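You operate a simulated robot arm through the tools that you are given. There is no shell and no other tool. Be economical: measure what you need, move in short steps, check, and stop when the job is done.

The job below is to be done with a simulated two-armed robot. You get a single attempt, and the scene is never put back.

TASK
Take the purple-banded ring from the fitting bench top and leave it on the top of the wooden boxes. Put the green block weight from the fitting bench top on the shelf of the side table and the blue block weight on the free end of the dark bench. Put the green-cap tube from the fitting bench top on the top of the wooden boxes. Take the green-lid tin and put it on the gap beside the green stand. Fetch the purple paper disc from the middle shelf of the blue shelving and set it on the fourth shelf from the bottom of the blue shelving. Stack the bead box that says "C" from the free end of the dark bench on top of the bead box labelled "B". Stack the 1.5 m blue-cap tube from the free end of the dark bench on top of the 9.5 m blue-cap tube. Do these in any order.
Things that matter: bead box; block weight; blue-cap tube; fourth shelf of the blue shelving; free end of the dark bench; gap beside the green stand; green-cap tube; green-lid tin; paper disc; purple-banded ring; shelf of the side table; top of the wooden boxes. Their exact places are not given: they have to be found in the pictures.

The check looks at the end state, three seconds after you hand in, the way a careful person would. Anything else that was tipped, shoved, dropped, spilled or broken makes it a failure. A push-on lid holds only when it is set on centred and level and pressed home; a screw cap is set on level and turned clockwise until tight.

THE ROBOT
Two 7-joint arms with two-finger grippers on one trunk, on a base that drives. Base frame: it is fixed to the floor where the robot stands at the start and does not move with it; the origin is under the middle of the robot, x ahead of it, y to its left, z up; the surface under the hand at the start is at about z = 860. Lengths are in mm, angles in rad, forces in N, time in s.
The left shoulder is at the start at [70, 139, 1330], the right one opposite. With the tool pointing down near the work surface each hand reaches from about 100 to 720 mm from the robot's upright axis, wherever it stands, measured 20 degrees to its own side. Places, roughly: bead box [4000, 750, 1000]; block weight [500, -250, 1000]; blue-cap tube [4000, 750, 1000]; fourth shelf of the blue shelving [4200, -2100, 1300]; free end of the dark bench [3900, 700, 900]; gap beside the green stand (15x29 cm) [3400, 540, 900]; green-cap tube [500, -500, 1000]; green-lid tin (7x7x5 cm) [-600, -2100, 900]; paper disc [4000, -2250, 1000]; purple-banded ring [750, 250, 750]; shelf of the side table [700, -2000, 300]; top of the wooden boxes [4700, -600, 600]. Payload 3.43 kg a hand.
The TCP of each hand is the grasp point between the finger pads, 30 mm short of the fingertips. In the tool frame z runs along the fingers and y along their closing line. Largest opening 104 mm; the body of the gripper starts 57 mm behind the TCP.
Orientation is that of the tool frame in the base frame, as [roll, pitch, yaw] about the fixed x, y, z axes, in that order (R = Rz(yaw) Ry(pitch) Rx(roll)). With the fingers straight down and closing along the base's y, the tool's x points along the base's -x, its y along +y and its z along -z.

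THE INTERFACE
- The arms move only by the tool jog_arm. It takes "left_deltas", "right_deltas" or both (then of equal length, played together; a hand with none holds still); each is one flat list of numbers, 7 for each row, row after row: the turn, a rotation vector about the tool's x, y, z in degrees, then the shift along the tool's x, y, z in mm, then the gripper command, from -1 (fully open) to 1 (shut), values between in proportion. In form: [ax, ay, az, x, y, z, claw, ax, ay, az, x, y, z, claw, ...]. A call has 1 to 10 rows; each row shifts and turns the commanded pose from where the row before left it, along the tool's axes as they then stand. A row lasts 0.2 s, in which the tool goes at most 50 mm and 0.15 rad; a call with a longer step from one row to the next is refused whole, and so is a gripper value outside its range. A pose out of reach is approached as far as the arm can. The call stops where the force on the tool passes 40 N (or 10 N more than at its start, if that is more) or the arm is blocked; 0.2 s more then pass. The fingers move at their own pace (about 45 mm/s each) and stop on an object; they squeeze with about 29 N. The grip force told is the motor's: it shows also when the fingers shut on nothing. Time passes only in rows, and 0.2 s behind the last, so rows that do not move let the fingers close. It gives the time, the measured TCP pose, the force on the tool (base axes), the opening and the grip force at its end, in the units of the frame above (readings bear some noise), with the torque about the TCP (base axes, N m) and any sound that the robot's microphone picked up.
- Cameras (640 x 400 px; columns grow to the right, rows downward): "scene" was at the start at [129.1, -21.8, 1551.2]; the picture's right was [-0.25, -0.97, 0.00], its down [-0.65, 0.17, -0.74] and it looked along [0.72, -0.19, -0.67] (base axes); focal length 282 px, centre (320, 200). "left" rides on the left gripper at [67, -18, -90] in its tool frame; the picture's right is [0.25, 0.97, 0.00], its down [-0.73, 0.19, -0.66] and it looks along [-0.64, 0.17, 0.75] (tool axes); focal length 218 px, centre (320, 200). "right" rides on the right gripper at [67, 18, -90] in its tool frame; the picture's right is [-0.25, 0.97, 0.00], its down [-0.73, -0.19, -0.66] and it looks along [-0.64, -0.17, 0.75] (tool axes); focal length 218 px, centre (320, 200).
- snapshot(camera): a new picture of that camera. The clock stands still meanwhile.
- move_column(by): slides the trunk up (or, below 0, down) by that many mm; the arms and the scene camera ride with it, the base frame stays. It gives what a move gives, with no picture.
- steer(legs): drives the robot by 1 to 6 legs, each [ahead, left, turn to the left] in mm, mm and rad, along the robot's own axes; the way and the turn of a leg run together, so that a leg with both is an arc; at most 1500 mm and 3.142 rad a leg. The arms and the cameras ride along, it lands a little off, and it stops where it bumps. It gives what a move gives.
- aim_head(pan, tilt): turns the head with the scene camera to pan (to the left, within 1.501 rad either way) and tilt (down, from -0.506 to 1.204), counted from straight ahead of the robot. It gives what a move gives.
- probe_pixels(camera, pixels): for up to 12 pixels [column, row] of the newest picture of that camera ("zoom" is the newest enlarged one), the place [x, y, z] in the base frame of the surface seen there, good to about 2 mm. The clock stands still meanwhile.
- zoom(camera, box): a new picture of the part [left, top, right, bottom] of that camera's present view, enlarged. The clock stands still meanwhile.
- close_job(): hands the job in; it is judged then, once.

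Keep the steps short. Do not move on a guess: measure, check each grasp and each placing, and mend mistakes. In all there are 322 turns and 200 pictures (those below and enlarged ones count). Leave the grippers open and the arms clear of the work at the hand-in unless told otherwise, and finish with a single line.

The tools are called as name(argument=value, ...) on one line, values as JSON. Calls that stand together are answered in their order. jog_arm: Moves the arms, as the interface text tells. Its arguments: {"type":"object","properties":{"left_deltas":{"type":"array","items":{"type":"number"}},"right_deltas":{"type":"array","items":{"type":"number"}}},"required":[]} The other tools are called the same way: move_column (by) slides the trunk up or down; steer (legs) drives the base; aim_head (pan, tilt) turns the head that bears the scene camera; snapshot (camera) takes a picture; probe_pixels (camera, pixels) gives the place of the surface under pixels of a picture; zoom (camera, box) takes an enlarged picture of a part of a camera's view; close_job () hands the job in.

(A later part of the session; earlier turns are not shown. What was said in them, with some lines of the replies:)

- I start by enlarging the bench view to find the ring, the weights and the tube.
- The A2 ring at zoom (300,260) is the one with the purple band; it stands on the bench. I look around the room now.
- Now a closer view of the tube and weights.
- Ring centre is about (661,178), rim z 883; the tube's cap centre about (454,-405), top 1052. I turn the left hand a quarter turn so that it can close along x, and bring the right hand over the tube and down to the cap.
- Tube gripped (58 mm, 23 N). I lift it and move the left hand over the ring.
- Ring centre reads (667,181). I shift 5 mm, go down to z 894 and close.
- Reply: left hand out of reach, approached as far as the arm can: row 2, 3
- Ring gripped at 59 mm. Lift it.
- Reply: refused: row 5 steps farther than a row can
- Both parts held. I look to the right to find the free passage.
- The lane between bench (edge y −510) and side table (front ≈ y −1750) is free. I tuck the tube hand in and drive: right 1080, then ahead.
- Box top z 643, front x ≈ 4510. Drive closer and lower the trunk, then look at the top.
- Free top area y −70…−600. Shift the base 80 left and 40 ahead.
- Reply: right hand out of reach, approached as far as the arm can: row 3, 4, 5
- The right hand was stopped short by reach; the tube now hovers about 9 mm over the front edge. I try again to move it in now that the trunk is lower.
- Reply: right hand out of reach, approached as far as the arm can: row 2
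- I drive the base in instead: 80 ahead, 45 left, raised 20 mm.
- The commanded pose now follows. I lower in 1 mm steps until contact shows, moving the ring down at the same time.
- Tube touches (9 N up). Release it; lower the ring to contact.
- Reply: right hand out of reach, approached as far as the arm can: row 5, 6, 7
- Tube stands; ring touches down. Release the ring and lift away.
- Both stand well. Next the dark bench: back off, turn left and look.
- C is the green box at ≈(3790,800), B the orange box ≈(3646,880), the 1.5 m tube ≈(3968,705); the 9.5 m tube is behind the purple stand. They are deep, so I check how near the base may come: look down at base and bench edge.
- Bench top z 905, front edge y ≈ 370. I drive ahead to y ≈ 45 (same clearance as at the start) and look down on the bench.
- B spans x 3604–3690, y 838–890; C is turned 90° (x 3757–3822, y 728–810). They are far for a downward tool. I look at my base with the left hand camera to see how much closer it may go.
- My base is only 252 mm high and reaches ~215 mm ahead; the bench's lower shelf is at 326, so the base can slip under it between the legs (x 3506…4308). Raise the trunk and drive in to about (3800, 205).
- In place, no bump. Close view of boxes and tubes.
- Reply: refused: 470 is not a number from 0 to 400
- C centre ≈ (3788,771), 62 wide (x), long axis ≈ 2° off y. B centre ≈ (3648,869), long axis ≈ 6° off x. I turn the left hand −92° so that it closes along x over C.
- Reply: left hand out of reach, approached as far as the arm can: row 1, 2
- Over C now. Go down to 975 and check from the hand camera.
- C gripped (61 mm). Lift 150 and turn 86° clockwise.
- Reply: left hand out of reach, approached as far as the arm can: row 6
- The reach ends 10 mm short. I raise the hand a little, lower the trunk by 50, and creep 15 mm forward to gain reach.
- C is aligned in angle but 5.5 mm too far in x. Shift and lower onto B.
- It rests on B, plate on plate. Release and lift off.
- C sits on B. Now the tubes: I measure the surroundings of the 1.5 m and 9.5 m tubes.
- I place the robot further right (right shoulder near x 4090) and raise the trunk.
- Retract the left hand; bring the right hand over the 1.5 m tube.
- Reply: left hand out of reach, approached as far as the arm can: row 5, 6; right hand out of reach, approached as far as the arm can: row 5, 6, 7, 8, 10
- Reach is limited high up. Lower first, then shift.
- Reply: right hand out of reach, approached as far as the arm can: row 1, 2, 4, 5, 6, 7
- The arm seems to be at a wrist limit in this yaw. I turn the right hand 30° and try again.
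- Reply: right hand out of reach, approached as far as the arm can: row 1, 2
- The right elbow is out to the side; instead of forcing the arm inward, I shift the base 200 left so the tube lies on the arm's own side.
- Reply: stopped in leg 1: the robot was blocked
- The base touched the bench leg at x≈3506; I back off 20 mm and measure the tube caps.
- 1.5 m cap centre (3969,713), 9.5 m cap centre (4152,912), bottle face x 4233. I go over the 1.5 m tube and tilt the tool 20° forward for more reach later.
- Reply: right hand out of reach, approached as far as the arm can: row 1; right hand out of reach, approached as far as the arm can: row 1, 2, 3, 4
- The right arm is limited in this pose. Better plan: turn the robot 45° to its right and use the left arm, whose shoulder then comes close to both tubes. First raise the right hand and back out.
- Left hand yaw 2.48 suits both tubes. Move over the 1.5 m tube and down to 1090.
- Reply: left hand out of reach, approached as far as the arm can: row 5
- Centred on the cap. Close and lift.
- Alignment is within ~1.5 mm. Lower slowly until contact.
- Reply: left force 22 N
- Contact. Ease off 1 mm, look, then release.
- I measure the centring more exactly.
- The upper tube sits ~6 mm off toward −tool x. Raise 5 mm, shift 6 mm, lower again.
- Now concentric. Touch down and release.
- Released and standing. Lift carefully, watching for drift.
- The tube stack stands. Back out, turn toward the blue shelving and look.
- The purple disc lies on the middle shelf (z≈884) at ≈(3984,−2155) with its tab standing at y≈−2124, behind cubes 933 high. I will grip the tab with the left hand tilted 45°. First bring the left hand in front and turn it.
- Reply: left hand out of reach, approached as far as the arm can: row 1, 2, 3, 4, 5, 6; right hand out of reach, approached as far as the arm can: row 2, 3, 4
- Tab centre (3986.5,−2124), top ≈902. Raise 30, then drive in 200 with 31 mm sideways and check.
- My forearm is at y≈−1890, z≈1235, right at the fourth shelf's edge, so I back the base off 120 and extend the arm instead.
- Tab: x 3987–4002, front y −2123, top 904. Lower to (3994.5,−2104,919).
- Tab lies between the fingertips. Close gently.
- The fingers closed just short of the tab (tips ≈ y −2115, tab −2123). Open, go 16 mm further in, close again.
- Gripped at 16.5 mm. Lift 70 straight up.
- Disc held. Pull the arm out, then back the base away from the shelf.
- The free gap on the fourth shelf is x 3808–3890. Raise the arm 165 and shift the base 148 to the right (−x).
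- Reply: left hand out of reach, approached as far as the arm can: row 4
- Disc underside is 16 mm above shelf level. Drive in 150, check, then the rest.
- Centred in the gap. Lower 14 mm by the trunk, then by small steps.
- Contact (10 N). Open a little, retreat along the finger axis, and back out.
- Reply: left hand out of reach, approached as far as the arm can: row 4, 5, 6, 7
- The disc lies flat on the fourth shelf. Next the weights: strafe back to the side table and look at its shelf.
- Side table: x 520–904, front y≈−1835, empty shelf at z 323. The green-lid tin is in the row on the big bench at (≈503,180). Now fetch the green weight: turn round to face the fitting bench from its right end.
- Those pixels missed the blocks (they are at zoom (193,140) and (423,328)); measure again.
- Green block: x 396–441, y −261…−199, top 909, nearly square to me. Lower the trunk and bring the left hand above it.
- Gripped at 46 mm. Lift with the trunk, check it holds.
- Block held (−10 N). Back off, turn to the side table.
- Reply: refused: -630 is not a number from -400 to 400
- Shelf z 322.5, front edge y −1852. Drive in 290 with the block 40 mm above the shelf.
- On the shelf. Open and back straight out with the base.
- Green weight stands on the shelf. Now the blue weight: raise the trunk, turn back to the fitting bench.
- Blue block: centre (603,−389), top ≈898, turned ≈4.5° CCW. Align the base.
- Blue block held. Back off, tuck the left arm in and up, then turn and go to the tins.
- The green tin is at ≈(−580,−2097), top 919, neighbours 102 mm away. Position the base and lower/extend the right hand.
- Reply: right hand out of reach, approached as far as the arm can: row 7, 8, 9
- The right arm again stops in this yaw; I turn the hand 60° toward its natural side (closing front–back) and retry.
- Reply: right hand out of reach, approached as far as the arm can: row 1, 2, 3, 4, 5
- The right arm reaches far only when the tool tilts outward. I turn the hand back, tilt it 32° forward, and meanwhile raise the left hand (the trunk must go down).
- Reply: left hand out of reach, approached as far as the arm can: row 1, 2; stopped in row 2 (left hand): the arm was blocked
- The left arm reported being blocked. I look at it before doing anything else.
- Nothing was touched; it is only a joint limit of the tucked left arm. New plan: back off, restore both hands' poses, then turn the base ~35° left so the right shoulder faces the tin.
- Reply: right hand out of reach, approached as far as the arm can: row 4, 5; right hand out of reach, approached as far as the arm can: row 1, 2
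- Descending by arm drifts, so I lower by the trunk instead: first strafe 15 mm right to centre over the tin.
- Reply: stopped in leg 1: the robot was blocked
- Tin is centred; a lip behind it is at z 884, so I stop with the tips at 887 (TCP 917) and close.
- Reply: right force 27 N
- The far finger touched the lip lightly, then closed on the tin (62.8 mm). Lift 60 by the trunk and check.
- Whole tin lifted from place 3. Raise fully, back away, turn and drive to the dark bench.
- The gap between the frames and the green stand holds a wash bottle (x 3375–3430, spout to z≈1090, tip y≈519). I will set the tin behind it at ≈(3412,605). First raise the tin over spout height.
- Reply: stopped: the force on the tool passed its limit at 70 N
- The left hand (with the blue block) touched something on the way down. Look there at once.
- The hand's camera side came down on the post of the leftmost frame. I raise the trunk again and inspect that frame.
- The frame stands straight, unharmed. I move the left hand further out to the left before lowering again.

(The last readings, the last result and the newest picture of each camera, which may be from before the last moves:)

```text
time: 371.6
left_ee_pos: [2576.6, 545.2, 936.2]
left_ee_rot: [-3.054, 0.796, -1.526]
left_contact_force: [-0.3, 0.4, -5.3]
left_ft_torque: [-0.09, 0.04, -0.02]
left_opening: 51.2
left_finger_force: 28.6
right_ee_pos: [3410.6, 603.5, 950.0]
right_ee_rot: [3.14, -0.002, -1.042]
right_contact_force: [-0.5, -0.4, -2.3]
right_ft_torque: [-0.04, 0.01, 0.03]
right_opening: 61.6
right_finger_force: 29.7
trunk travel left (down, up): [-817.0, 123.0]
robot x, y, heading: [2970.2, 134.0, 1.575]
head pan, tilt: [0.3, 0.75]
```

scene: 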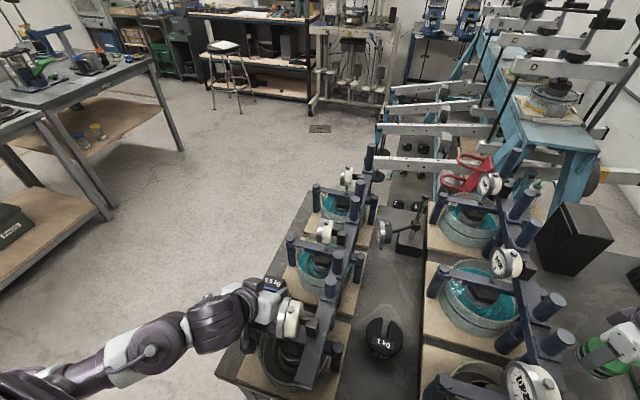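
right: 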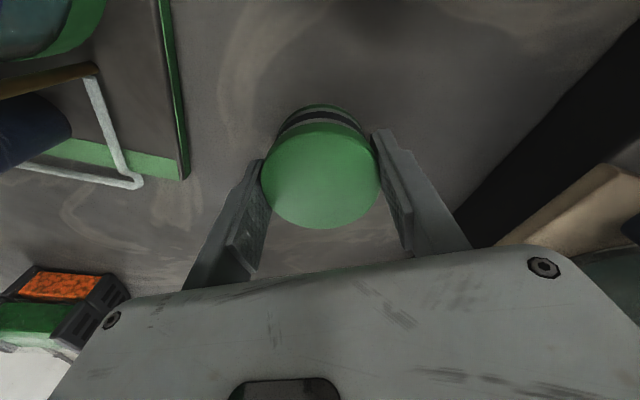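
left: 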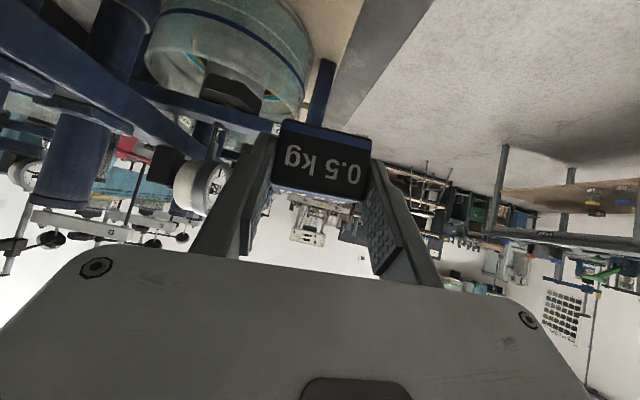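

jog_arm(right_deltas=[0, 0, 0, 0, 0, 1, 1, 0, 0, 0, 0, 0, 1, 1, 0, 0, 0, 0, 0, 0, 1])

jog_arm(right_deltas=[0, 0, 0, 0, 0, 1, 1, 0, 0, 0, 0, 0, 1, 1, 0, 0, 0, 0, 0, 0, 1])

```text
time: 372.4
left_ee_pos: [2576.8, 545.5, 936.0]
left_ee_rot: [-3.054, 0.796, -1.525]
left_contact_force: [0.5, -0.4, -4.2]
left_ft_torque: [-0.11, 0.04, -0.01]
left_opening: 51.5
left_finger_force: 28.6
right_ee_pos: [3411.9, 604.9, 949.6]
right_ee_rot: [3.141, -0.002, -1.042]
right_contact_force: [0.4, 0.6, -0.5]
right_ft_torque: [0.0, -0.01, 0.03]
right_opening: 61.5
right_finger_force: 28.7
trunk travel left (down, up): [-817.0, 123.0]
robot x, y, heading: [2972.1, 132.6, 1.571]
head pan, tilt: [0.3, 0.75]
```

```text
time: 373.2
left_ee_pos: [2576.7, 545.5, 935.2]
left_ee_rot: [-3.055, 0.797, -1.525]
left_contact_force: [0.2, -0.1, -4.9]
left_ft_torque: [-0.1, 0.01, 0.02]
left_opening: 51.4
left_finger_force: 28.6
right_ee_pos: [3411.4, 604.4, 946.7]
right_ee_rot: [3.139, -0.002, -1.042]
right_contact_force: [-0.4, 0.9, -1.1]
right_ft_torque: [-0.04, 0.0, -0.02]
right_opening: 61.6
right_finger_force: 29.2
trunk travel left (down, up): [-817.0, 123.0]
robot x, y, heading: [2968.3, 135.3, 1.577]
head pan, tilt: [0.3, 0.75]
```

jog_arm(right_deltas=[0, 0, 0, 0, 0, 1, 1, 0, 0, 0, 0, 0, 1, 1, 0, 0, 0, 0, 0, 0, 1])

snapshot(camera="right")

probe_pixels(camera="right", pixels=[[320, 180], [320, 106], [320, 100], [318, 113], [300, 110], [250, 100], [400, 100]])

```text
time: 374.0
left_ee_pos: [2576.4, 543.5, 935.9]
left_ee_rot: [-3.052, 0.796, -1.525]
left_contact_force: [0.1, 0.4, -5.5]
left_ft_torque: [-0.11, 0.02, -0.03]
left_opening: 51.3
left_finger_force: 28.2
right_ee_pos: [3411.7, 603.4, 947.2]
right_ee_rot: [-3.14, 0.0, -1.042]
right_contact_force: [4.9, 0.1, 11.8]
right_ft_torque: [-0.19, 0.0, 0.0]
right_opening: 61.5
right_finger_force: 28.9
trunk travel left (down, up): [-817.0, 123.0]
robot x, y, heading: [2971.3, 129.5, 1.571]
head pan, tilt: [0.3, 0.75]
```

```text
55 pictures are left
```

right: 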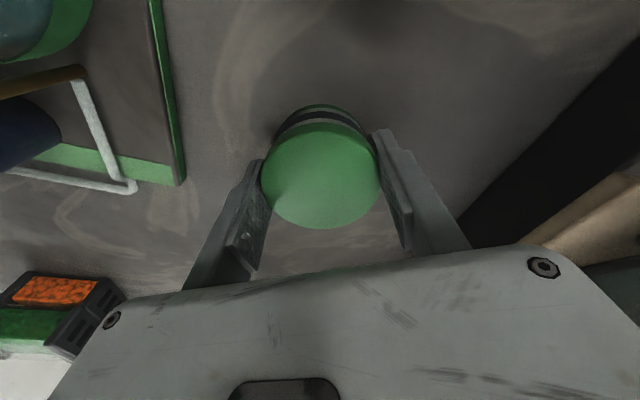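

```text
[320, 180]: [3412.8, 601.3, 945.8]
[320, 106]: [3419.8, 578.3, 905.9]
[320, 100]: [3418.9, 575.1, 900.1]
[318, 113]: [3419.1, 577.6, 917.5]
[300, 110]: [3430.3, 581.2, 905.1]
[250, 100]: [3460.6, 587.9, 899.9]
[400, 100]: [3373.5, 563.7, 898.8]
```

Contact (12 N), lid at 946. Release and lift straight up by the trunk.

jog_arm(right_deltas=[0, 0, 0, 0, 0, 0, 0.0, 0, 0, 0, 0, 0, 0, -0.4, 0, 0, 0, 0, 0, 0, -0.8, 0, 0, 0, 0, 0, 0, -0.8, 0, 0, 0, 0, 0, 0, -0.8])

move_column(by=120)

snapshot(camera="right")

```text
time: 375.2
left_ee_pos: [2576.9, 544.1, 934.4]
left_ee_rot: [-3.055, 0.795, -1.527]
left_contact_force: [0.3, -0.6, -4.3]
left_ft_torque: [-0.09, 0.02, -0.01]
left_opening: 51.3
left_finger_force: 28.9
right_ee_pos: [3412.6, 605.0, 945.7]
right_ee_rot: [3.141, -0.003, -1.042]
right_contact_force: [0.5, 0.0, 0.2]
right_ft_torque: [-0.02, -0.02, 0.0]
right_opening: 93.6
right_finger_force: 0.1
trunk travel left (down, up): [-817.0, 123.0]
robot x, y, heading: [2971.6, 132.8, 1.573]
head pan, tilt: [0.3, 0.75]
```

```text
time: 376.7
left_ee_pos: [2577.1, 544.7, 1055.7]
left_ee_rot: [-3.055, 0.794, -1.524]
left_contact_force: [0.4, 0.0, -5.1]
left_ft_torque: [-0.09, -0.01, 0.0]
left_opening: 51.5
left_finger_force: 28.6
right_ee_pos: [3410.7, 604.2, 1065.8]
right_ee_rot: [3.141, -0.002, -1.041]
right_contact_force: [0.7, 0.7, -0.7]
right_ft_torque: [0.03, 0.04, 0.02]
right_opening: 93.7
right_finger_force: 0.0
trunk travel left (down, up): [-937.0, 3.0]
robot x, y, heading: [2966.4, 131.8, 1.572]
head pan, tilt: [0.3, 0.75]
```

```text
54 pictures are left
```

right: 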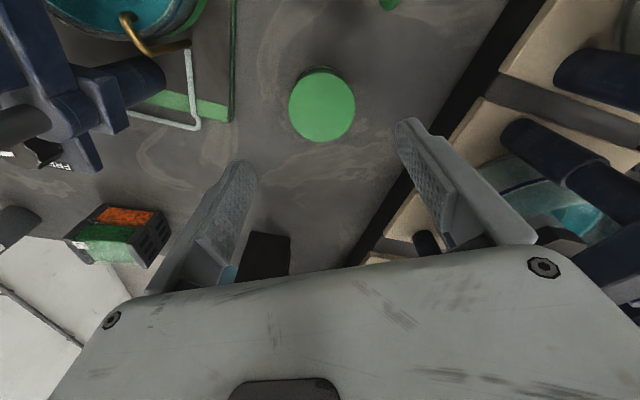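

Tin stands in the gap. Raise the right hand above the spout before backing out.

jog_arm(right_deltas=[0, 0, 0, 0, 0, -35, -1, 0, 0, 0, 0, 0, -35, -1, 0, 0, 0, 0, 0, -40, -1, 0, 0, 0, 0, 0, 0, -1])

aim_head(pan=-0.6, tilt=0.65)

zoom(camera="scene", box=[280, 180, 480, 320])

```text
time: 377.7
left_ee_pos: [2577.6, 545.8, 1054.8]
left_ee_rot: [-3.055, 0.794, -1.526]
left_contact_force: [-1.0, -0.3, -4.8]
left_ft_torque: [-0.1, 0.05, -0.02]
left_opening: 51.5
left_finger_force: 29.2
right_ee_pos: [3411.9, 605.1, 1178.2]
right_ee_rot: [3.139, -0.001, -1.04]
right_contact_force: [0.6, 0.4, 0.7]
right_ft_torque: [0.02, -0.01, -0.02]
right_opening: 104.1
right_finger_force: 0.0
trunk travel left (down, up): [-937.0, 3.0]
robot x, y, heading: [2971.4, 135.9, 1.572]
head pan, tilt: [0.3, 0.75]
```

```text
time: 378.9
left_ee_pos: [2575.8, 544.8, 1056.5]
left_ee_rot: [-3.054, 0.797, -1.525]
left_contact_force: [0.0, 0.7, -3.9]
left_ft_torque: [-0.09, 0.02, 0.03]
left_opening: 51.5
left_finger_force: 29.4
right_ee_pos: [3413.2, 603.8, 1176.8]
right_ee_rot: [3.141, -0.002, -1.043]
right_contact_force: [0.7, 1.3, -0.2]
right_ft_torque: [0.01, 0.01, 0.0]
right_opening: 104.0
right_finger_force: 0.1
trunk travel left (down, up): [-937.0, 3.0]
robot x, y, heading: [2966.2, 131.7, 1.573]
head pan, tilt: [-0.6, 0.649]
```

```text
2.86 times, centred on (380, 250) of scene
```

zoom: 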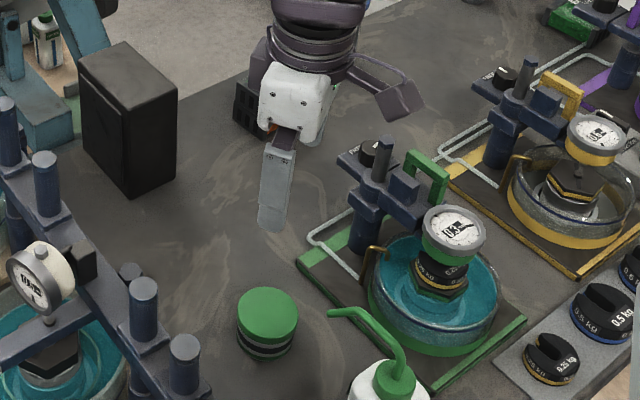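

The tin is well placed. Now the blue block: back out, go over to the free end, and bring the left hand in front and level.

steer(legs=[[-560, 0, 0], [0, -889, 0]])

jog_arm(left_deltas=[0, 0, 0, -24.4, -41.4, 10.3, 1, 0, 0, 0, -24.4, -41.4, 10.3, 1, 0, 0, 0, -24.4, -41.4, 10.3, 1, 0, 0, 0, -24.4, -41.4, 10.3, 1, 0, 0, 0, -24.4, -41.4, 10.3, 1, 0, 0, 0, -24.4, -41.4, 10.3, 1, 0, 0, 0, -24.4, -41.4, 10.3, 1, -2.4, 0, 2.3, 0, 0, 0, 1, 0, 0, 0, 0, 0, 0, 1])

```text
time: 386.4
left_ee_pos: [3483.3, -10.1, 1055.1]
left_ee_rot: [-3.054, 0.795, -1.531]
left_contact_force: [-0.4, -0.2, -4.7]
left_ft_torque: [-0.08, 0.01, -0.02]
left_opening: 51.6
left_finger_force: 29.3
right_ee_pos: [4318.8, 43.4, 1178.2]
right_ee_rot: [-3.141, -0.003, -1.048]
right_contact_force: [-0.8, 0.3, 0.0]
right_ft_torque: [-0.02, -0.02, -0.01]
right_opening: 103.6
right_finger_force: 0.0
trunk travel left (down, up): [-937.0, 3.0]
robot x, y, heading: [3874.7, -419.9, 1.564]
head pan, tilt: [-0.6, 0.649]
```

```text
time: 388.4
left_ee_pos: [3772.6, 153.1, 1145.8]
left_ee_rot: [-3.137, 0.794, -1.587]
left_contact_force: [-0.8, 0.3, -4.7]
left_ft_torque: [-0.09, 0.01, -0.03]
left_opening: 51.6
left_finger_force: 28.7
right_ee_pos: [4320.4, 43.8, 1178.5]
right_ee_rot: [-3.141, -0.002, -1.047]
right_contact_force: [0.3, -0.1, 0.8]
right_ft_torque: [0.0, 0.03, 0.01]
right_opening: 104.2
right_finger_force: 0.0
trunk travel left (down, up): [-937.0, 3.0]
robot x, y, heading: [3877.6, -425.5, 1.562]
head pan, tilt: [-0.6, 0.649]
```

steer(legs=[[200, 24, 0.008], [440, 0, 0]])

aim_head(pan=0.1, tilt=0.75)

snapshot(camera="scene")

snapshot(camera="left")

```text
time: 392.3
left_ee_pos: [3734.7, 784.9, 1147.2]
left_ee_rot: [-3.139, 0.797, -1.573]
left_contact_force: [0.0, 0.3, -5.3]
left_ft_torque: [-0.06, 0.0, 0.01]
left_opening: 51.3
left_finger_force: 28.8
right_ee_pos: [4283.9, 685.9, 1176.6]
right_ee_rot: [-3.141, -0.002, -1.03]
right_contact_force: [-0.4, 0.8, -0.6]
right_ft_torque: [-0.03, 0.0, 0.0]
right_opening: 103.8
right_finger_force: 0.1
trunk travel left (down, up): [-937.0, 3.0]
robot x, y, heading: [3848.8, 213.6, 1.579]
head pan, tilt: [-0.6, 0.649]
```

```text
time: 393.4
left_ee_pos: [3734.9, 785.7, 1144.3]
left_ee_rot: [-3.138, 0.797, -1.573]
left_contact_force: [0.3, -0.7, -4.7]
left_ft_torque: [-0.1, 0.01, 0.01]
left_opening: 51.3
left_finger_force: 29.5
right_ee_pos: [4283.2, 687.0, 1176.3]
right_ee_rot: [-3.14, -0.003, -1.031]
right_contact_force: [0.1, -0.5, -1.7]
right_ft_torque: [-0.02, 0.02, 0.0]
right_opening: 103.8
right_finger_force: 0.1
trunk travel left (down, up): [-937.0, 3.0]
robot x, y, heading: [3851.6, 205.4, 1.582]
head pan, tilt: [0.099, 0.75]
```

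```text
52 pictures are left
```

scene: 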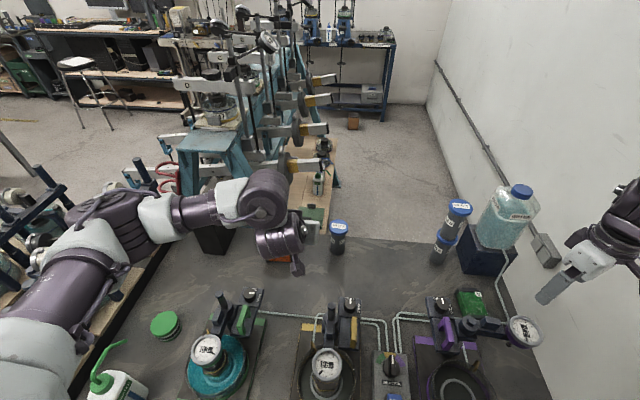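

```text
51 pictures are left
```

left: 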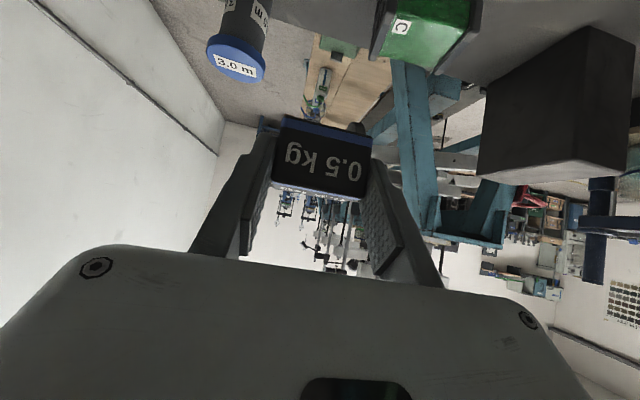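

Everything clear. Move 10 mm right and 28 mm forward, then go straight down toward the bench at ≈(3745,825).

jog_arm(left_deltas=[0, 0, 0, -20, -10, 20, 1, 0, 0, 0, 27, 0, 27, 1, 0, 0, 0, 27, 0, 27, 1, 0, 0, 0, 27, 0, 27, 1, 0, 0, 0, 0, 0, 0, 1])

snapshot(camera="scene")

```text
time: 394.6
left_ee_pos: [3744.8, 817.0, 1028.7]
left_ee_rot: [-3.141, 0.793, -1.572]
left_contact_force: [0.4, -0.2, -4.8]
left_ft_torque: [-0.08, -0.03, -0.01]
left_opening: 51.6
left_finger_force: 28.4
right_ee_pos: [4284.1, 686.6, 1175.8]
right_ee_rot: [3.14, -0.003, -1.029]
right_contact_force: [-0.5, -0.4, -0.1]
right_ft_torque: [0.02, 0.0, -0.01]
right_opening: 104.0
right_finger_force: 0.1
trunk travel left (down, up): [-937.0, 3.0]
robot x, y, heading: [3848.7, 207.8, 1.587]
head pan, tilt: [0.099, 0.75]
```

```text
50 pictures are left
```

scene: 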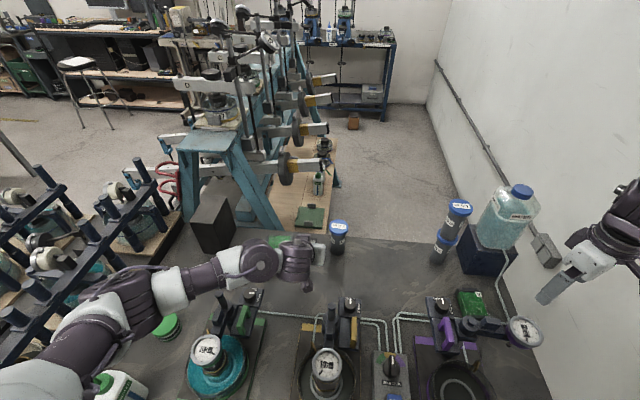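

probe_pixels(camera="scene", pixels=[[200, 280], [235, 262], [170, 290], [210, 290], [265, 270], [300, 265], [300, 285], [215, 310], [228, 308], [310, 255], [245, 275]])

```text
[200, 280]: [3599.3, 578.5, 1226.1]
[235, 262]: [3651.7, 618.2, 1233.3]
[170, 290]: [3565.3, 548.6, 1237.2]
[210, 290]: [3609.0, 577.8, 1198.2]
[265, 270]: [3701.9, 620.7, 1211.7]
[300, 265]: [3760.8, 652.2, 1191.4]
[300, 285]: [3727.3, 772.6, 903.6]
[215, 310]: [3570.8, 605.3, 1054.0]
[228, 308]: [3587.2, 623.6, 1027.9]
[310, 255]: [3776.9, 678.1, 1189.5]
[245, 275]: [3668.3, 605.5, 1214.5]
```

The forearm would come close to the green stand's posts. I shift the base 80 mm right and bring the hand back left by the same amount, so the forearm runs between the stands.

steer(legs=[[0, -80, -0.012]])

jog_arm(left_deltas=[0, 0, 0, 0, 36, 0, 1, 0, 0, 0, 0, 36, 0, 1, 0, 0, 0, 0, 0, 0, 1])

snapshot(camera="scene")

```text
time: 395.6
left_ee_pos: [3826.2, 817.0, 1029.1]
left_ee_rot: [-3.129, 0.796, -1.577]
left_contact_force: [-1.3, 0.2, -4.4]
left_ft_torque: [-0.1, -0.05, -0.05]
left_opening: 51.4
left_finger_force: 28.5
right_ee_pos: [4361.6, 683.9, 1180.0]
right_ee_rot: [-3.138, -0.005, -1.039]
right_contact_force: [-0.6, 0.4, -0.1]
right_ft_torque: [0.01, -0.07, 0.0]
right_opening: 104.1
right_finger_force: 0.1
trunk travel left (down, up): [-937.0, 3.0]
robot x, y, heading: [3925.3, 209.8, 1.573]
head pan, tilt: [0.099, 0.75]
```

```text
time: 396.4
left_ee_pos: [3762.2, 819.4, 1028.5]
left_ee_rot: [3.14, 0.794, -1.586]
left_contact_force: [0.7, -0.5, -5.0]
left_ft_torque: [-0.08, 0.0, 0.03]
left_opening: 51.5
left_finger_force: 29.6
right_ee_pos: [4371.5, 681.5, 1175.8]
right_ee_rot: [3.138, -0.001, -1.04]
right_contact_force: [0.7, 0.4, 0.2]
right_ft_torque: [-0.03, 0.0, -0.01]
right_opening: 103.8
right_finger_force: 0.1
trunk travel left (down, up): [-937.0, 3.0]
robot x, y, heading: [3925.2, 210.8, 1.575]
head pan, tilt: [0.099, 0.75]
```

```text
49 pictures are left
```

scene: 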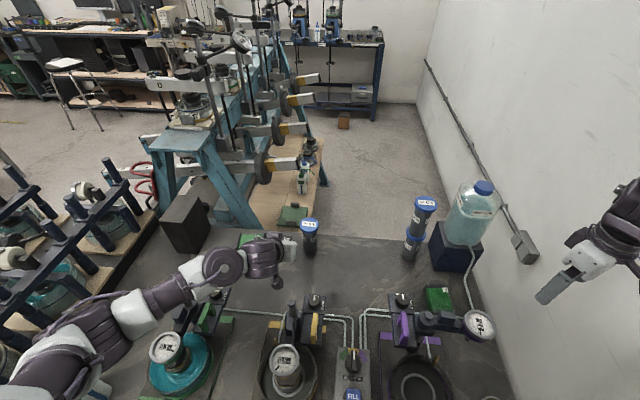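

probe_pixels(camera="scene", pixels=[[150, 300], [180, 285], [200, 270], [225, 265], [260, 255], [130, 320], [100, 335], [280, 255], [190, 310], [183, 305]])

```text
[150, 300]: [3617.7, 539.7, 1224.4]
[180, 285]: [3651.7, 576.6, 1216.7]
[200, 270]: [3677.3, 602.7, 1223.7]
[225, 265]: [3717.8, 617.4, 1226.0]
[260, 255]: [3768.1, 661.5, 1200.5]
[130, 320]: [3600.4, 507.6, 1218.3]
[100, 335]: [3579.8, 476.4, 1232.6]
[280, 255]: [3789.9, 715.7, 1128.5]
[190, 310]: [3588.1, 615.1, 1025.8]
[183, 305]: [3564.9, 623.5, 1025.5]
```

jog_arm(left_deltas=[0, 0, 0, 21, 0, 21, 1, 0, 0, 0, 21, 0, 21, 1, 0, 0, 0, 0, 0, 0, 1])

zoom(camera="scene", box=[100, 210, 360, 400])

```text
time: 397.2
left_ee_pos: [3763.4, 820.1, 969.8]
left_ee_rot: [3.139, 0.796, -1.584]
left_contact_force: [0.2, 0.2, -6.1]
left_ft_torque: [-0.1, 0.0, 0.02]
left_opening: 51.3
left_finger_force: 28.6
right_ee_pos: [4370.6, 682.8, 1177.0]
right_ee_rot: [3.139, -0.002, -1.041]
right_contact_force: [0.2, -0.4, 0.2]
right_ft_torque: [-0.03, 0.0, 0.02]
right_opening: 103.7
right_finger_force: 0.2
trunk travel left (down, up): [-937.0, 3.0]
robot x, y, heading: [3926.4, 210.4, 1.57]
head pan, tilt: [0.099, 0.75]
```

```text
2.11 times, centred on (230, 305) of scene
```

zoom: 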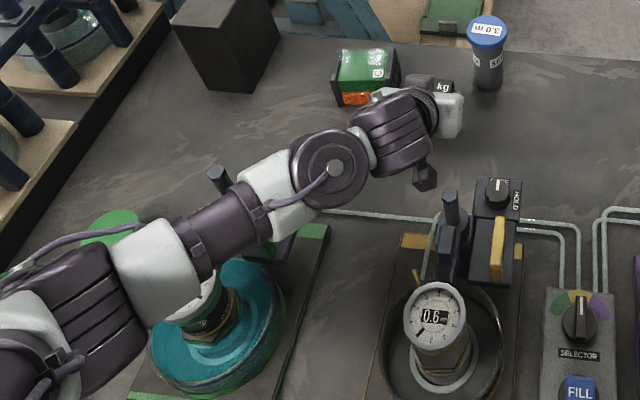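

probe_pixels(camera="zoom", pixels=[[265, 185], [225, 225], [160, 270], [80, 290], [218, 178], [290, 240], [330, 170], [400, 120]])

```text
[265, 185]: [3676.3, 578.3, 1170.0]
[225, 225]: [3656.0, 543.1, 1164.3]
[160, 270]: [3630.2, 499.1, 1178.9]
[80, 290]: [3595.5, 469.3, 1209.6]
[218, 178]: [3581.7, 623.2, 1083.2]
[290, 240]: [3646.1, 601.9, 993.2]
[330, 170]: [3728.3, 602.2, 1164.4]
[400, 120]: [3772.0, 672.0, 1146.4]
```

The forearm is close above the green dial; I shift the base another 55 mm right (hand back left) to gain room.

jog_arm(left_deltas=[0, 0, 0, -21, 0, -21, 1, 0, 0, 0, 0, 0, 0, 1])

steer(legs=[[0, -55, 0]])

jog_arm(left_deltas=[0, 0, 0, 0, 30, 0, 1, 0, 0, 0, 0, 28, 0, 1, 0, 0, 0, 0, 0, 0, 1])

zoom(camera="scene", box=[60, 210, 320, 400])

```text
time: 397.8
left_ee_pos: [3762.1, 819.3, 998.4]
left_ee_rot: [3.14, 0.797, -1.585]
left_contact_force: [1.0, 0.1, -4.4]
left_ft_torque: [-0.07, -0.02, -0.01]
left_opening: 51.3
left_finger_force: 29.2
right_ee_pos: [4371.1, 682.3, 1176.9]
right_ee_rot: [3.139, -0.001, -1.04]
right_contact_force: [0.3, -0.1, -0.8]
right_ft_torque: [0.02, 0.0, -0.03]
right_opening: 104.1
right_finger_force: 0.1
trunk travel left (down, up): [-937.0, 3.0]
robot x, y, heading: [3923.6, 206.8, 1.575]
head pan, tilt: [0.099, 0.75]
```

```text
time: 398.8
left_ee_pos: [3805.0, 818.7, 997.0]
left_ee_rot: [-3.129, 0.796, -1.572]
left_contact_force: [-1.5, 0.3, -5.4]
left_ft_torque: [-0.1, -0.02, -0.05]
left_opening: 51.2
left_finger_force: 29.3
right_ee_pos: [4411.8, 682.9, 1181.8]
right_ee_rot: [-3.136, -0.005, -1.037]
right_contact_force: [-1.1, 0.6, 0.1]
right_ft_torque: [0.01, -0.1, -0.01]
right_opening: 104.5
right_finger_force: 0.0
trunk travel left (down, up): [-937.0, 3.0]
robot x, y, heading: [3979.7, 208.4, 1.57]
head pan, tilt: [0.099, 0.75]
```

```text
time: 399.6
left_ee_pos: [3755.4, 820.3, 999.5]
left_ee_rot: [3.139, 0.794, -1.583]
left_contact_force: [0.5, 0.5, -5.3]
left_ft_torque: [-0.07, 0.0, 0.0]
left_opening: 51.1
left_finger_force: 28.7
right_ee_pos: [4420.8, 683.7, 1177.0]
right_ee_rot: [3.14, 0.0, -1.036]
right_contact_force: [-0.2, 0.1, -0.9]
right_ft_torque: [0.01, 0.05, 0.04]
right_opening: 104.1
right_finger_force: 0.0
trunk travel left (down, up): [-937.0, 3.0]
robot x, y, heading: [3978.4, 207.7, 1.572]
head pan, tilt: [0.099, 0.75]
```

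```text
2.11 times, centred on (190, 305) of scene
```

zoom: 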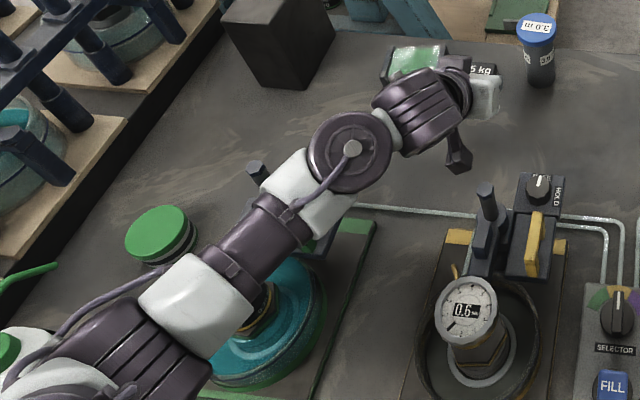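

probe_pixels(camera="zoom", pixels=[[200, 295], [255, 235], [305, 190], [350, 150], [140, 340], [265, 300], [258, 172], [330, 235]])

```text
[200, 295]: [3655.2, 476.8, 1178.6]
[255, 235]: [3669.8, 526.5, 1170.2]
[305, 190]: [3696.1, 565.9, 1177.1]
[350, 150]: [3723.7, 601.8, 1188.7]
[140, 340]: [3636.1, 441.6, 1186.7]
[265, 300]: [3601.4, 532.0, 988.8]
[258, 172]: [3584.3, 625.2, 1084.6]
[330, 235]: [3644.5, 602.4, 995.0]
```

Clear of the dial now. Lower to just above the bench.

jog_arm(left_deltas=[0, 0, 0, 20, 0, 20, 1, 0, 0, 0, 19, 0, 19, 1, 0, 0, 0, 0, 0, 0, 1])

jog_arm(left_deltas=[0, 0, 0, 1, 0, 1, 1, 0, 0, 0, 1, 0, 1, 1, 0, 0, 0, 1, 0, 1, 1, 0, 0, 0, 0, 0, 0, 1])

snapshot(camera="left")

```text
time: 400.4
left_ee_pos: [3755.9, 819.7, 943.7]
left_ee_rot: [3.139, 0.796, -1.582]
left_contact_force: [-1.0, 0.2, -4.8]
left_ft_torque: [-0.08, 0.0, 0.0]
left_opening: 51.1
left_finger_force: 29.2
right_ee_pos: [4421.7, 683.8, 1177.3]
right_ee_rot: [3.141, -0.001, -1.036]
right_contact_force: [-0.6, -0.3, 0.4]
right_ft_torque: [0.02, -0.02, 0.04]
right_opening: 103.9
right_finger_force: 0.1
trunk travel left (down, up): [-937.0, 3.0]
robot x, y, heading: [3976.3, 213.8, 1.573]
head pan, tilt: [0.099, 0.75]
```

```text
time: 401.4
left_ee_pos: [3754.9, 820.0, 940.0]
left_ee_rot: [-3.142, 0.797, -1.582]
left_contact_force: [0.3, 0.4, -5.5]
left_ft_torque: [-0.08, 0.04, 0.01]
left_opening: 51.5
left_finger_force: 29.0
right_ee_pos: [4421.2, 683.8, 1177.9]
right_ee_rot: [-3.141, -0.003, -1.037]
right_contact_force: [-0.3, 1.0, -0.2]
right_ft_torque: [0.01, 0.01, -0.03]
right_opening: 103.9
right_finger_force: 0.1
trunk travel left (down, up): [-937.0, 3.0]
robot x, y, heading: [3979.0, 209.3, 1.572]
head pan, tilt: [0.099, 0.75]
```

```text
46 pictures are left
```

left: 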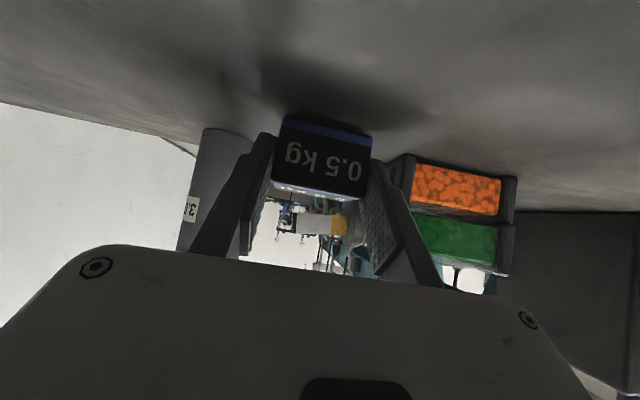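

jog_arm(left_deltas=[0, 0, 0, 1, 0, 1, 1, 0, 0, 0, 1, 0, 1, 1, 0, 0, 0, 0.7, 0, 0.7, 1, 0, 0, 0, 0, 0, 0, 1])

```text
time: 402.4
left_ee_pos: [3754.5, 820.2, 936.4]
left_ee_rot: [3.141, 0.793, -1.582]
left_contact_force: [-0.3, 0.1, -5.3]
left_ft_torque: [-0.13, 0.0, -0.01]
left_opening: 51.5
left_finger_force: 28.8
right_ee_pos: [4420.9, 683.1, 1177.0]
right_ee_rot: [3.141, 0.0, -1.038]
right_contact_force: [-0.2, -0.5, -0.1]
right_ft_torque: [0.01, -0.02, -0.01]
right_opening: 104.1
right_finger_force: 0.1
trunk travel left (down, up): [-937.0, 3.0]
robot x, y, heading: [3979.7, 210.2, 1.572]
head pan, tilt: [0.099, 0.75]
```

jog_arm(left_deltas=[0, 0, 0, 0.7, 0, 0.7, 1, 0, 0, 0, 0.7, 0, 0.7, 1, 0, 0, 0, 0.7, 0, 0.7, 1, 0, 0, 0, 0, 0, 0, 1])

```text
time: 403.4
left_ee_pos: [3754.5, 819.8, 935.0]
left_ee_rot: [3.142, 0.798, -1.58]
left_contact_force: [0.1, 1.0, 1.1]
left_ft_torque: [-0.05, 0.12, -0.01]
left_opening: 51.2
left_finger_force: 29.0
right_ee_pos: [4421.0, 682.1, 1178.3]
right_ee_rot: [3.141, 0.0, -1.037]
right_contact_force: [-0.1, 0.2, 0.8]
right_ft_torque: [-0.02, -0.02, -0.01]
right_opening: 103.9
right_finger_force: 0.1
trunk travel left (down, up): [-937.0, 3.0]
robot x, y, heading: [3979.3, 208.9, 1.569]
head pan, tilt: [0.099, 0.75]
```

Touching. Press 1 mm, open to 66 mm and lift straight up.

jog_arm(left_deltas=[0, 0, 0, 0.7, 0, 0.7, 1, 0, 0, 0, 0, 0, 0, 0.3, 0, 0, 0, 0, 0, 0, -0.27, 0, 0, 0, 0, 0, 0, -0.27, 0, 0, 0, -10, 0, -10, -0.27, 0, 0, 0, -20, 0, -20, -0.27, 0, 0, 0, -30, 0, -30, -0.27])

snapshot(camera="left")

```text
time: 405.0
left_ee_pos: [3756.9, 817.8, 1019.5]
left_ee_rot: [3.141, 0.796, -1.582]
left_contact_force: [-0.3, 1.0, 1.1]
left_ft_torque: [0.0, 0.0, 0.0]
left_opening: 66.0
left_finger_force: 0.1
right_ee_pos: [4421.3, 682.7, 1178.3]
right_ee_rot: [3.141, -0.002, -1.038]
right_contact_force: [0.8, 1.2, -1.2]
right_ft_torque: [0.01, 0.02, 0.02]
right_opening: 103.9
right_finger_force: 0.1
trunk travel left (down, up): [-937.0, 3.0]
robot x, y, heading: [3980.8, 208.3, 1.571]
head pan, tilt: [0.099, 0.75]
```

```text
45 pictures are left
```

left: 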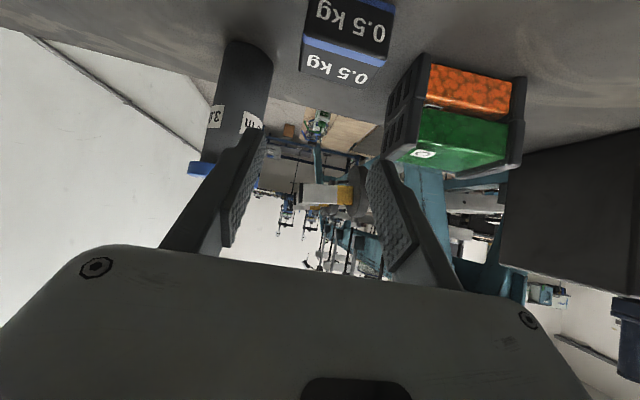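

Blue block stands. Raise further and back out, then take a final look.

jog_arm(left_deltas=[0, 0, 0, -28, 0, -28, -1, 0, 0, 0, -28, 0, -28, -1, 0, 0, 0, -28, 0, -28, -1, 0, 0, 0, 0, 0, 0, -1])

steer(legs=[[-600, 0, 0]])

aim_head(pan=0.05, tilt=0.5)

snapshot(camera="scene")

zoom(camera="scene", box=[130, 170, 400, 330])

```text
time: 406.0
left_ee_pos: [3756.1, 818.3, 1139.4]
left_ee_rot: [3.141, 0.796, -1.583]
left_contact_force: [-0.5, 0.2, 0.1]
left_ft_torque: [-0.01, 0.01, 0.0]
left_opening: 103.8
left_finger_force: 0.0
right_ee_pos: [4421.0, 682.9, 1178.9]
right_ee_rot: [-3.142, 0.0, -1.037]
right_contact_force: [-0.1, 0.1, -0.6]
right_ft_torque: [0.0, 0.01, 0.02]
right_opening: 104.0
right_finger_force: 0.1
trunk travel left (down, up): [-937.0, 3.0]
robot x, y, heading: [3980.3, 208.0, 1.574]
head pan, tilt: [0.099, 0.75]
```

```text
time: 409.3
left_ee_pos: [3758.3, 232.8, 1137.9]
left_ee_rot: [3.14, 0.794, -1.584]
left_contact_force: [0.0, 0.7, -0.5]
left_ft_torque: [0.02, -0.01, 0.0]
left_opening: 104.4
left_finger_force: 0.0
right_ee_pos: [4422.1, 96.6, 1177.2]
right_ee_rot: [3.139, -0.001, -1.039]
right_contact_force: [-0.3, 0.1, -0.4]
right_ft_torque: [-0.04, 0.0, 0.0]
right_opening: 104.1
right_finger_force: 0.0
trunk travel left (down, up): [-937.0, 3.0]
robot x, y, heading: [3981.5, -379.1, 1.571]
head pan, tilt: [0.099, 0.75]
```

```text
time: 410.1
left_ee_pos: [3758.5, 230.2, 1139.0]
left_ee_rot: [-3.14, 0.795, -1.585]
left_contact_force: [-0.2, -0.3, -0.2]
left_ft_torque: [-0.01, 0.0, 0.02]
left_opening: 103.6
left_finger_force: 0.0
right_ee_pos: [4422.3, 94.5, 1179.4]
right_ee_rot: [-3.141, 0.0, -1.039]
right_contact_force: [-0.7, 0.0, -0.4]
right_ft_torque: [-0.01, 0.0, 0.0]
right_opening: 103.7
right_finger_force: 0.0
trunk travel left (down, up): [-937.0, 3.0]
robot x, y, heading: [3983.6, -377.9, 1.566]
head pan, tilt: [0.051, 0.499]
```

```text
44 pictures are left
```

scene: 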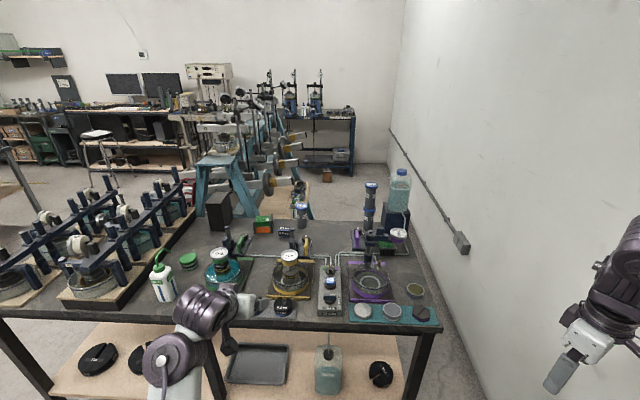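

```text
2.37 times, centred on (265, 250) of scene
```

zoom: 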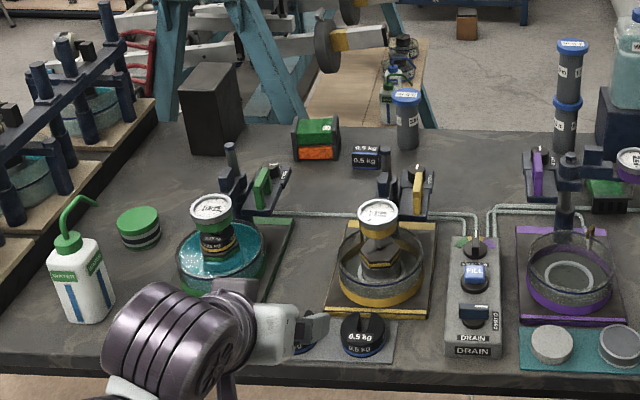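

All bench items stand as wanted. One last look at the wooden boxes.

aim_head(pan=-1.5, tilt=0.8)

snapshot(camera="scene")

```text
time: 411.7
left_ee_pos: [3758.1, 232.8, 1138.9]
left_ee_rot: [-3.141, 0.798, -1.586]
left_contact_force: [0.9, -0.8, 0.9]
left_ft_torque: [0.0, 0.01, 0.01]
left_opening: 103.7
left_finger_force: 0.0
right_ee_pos: [4422.6, 95.6, 1178.3]
right_ee_rot: [3.14, 0.0, -1.04]
right_contact_force: [1.4, -0.1, 0.0]
right_ft_torque: [0.0, 0.01, 0.0]
right_opening: 104.1
right_finger_force: 0.1
trunk travel left (down, up): [-937.0, 3.0]
robot x, y, heading: [3981.0, -376.2, 1.573]
head pan, tilt: [-1.499, 0.799]
```

```text
42 pictures are left
```

scene: 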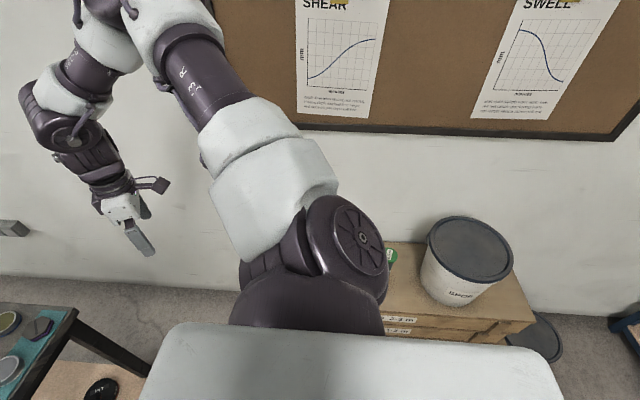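

The tube's green cap can be seen on the boxes, standing where I left it. Grippers are open and the arms are clear, so I hand in.

close_job()

```text
The job is handed in.
```

All eight placements are done and the job is handed in; the ring's spot was hidden by my arm in the last look, and the left hand once bumped a blue frame on the dark bench (it looked unmoved).
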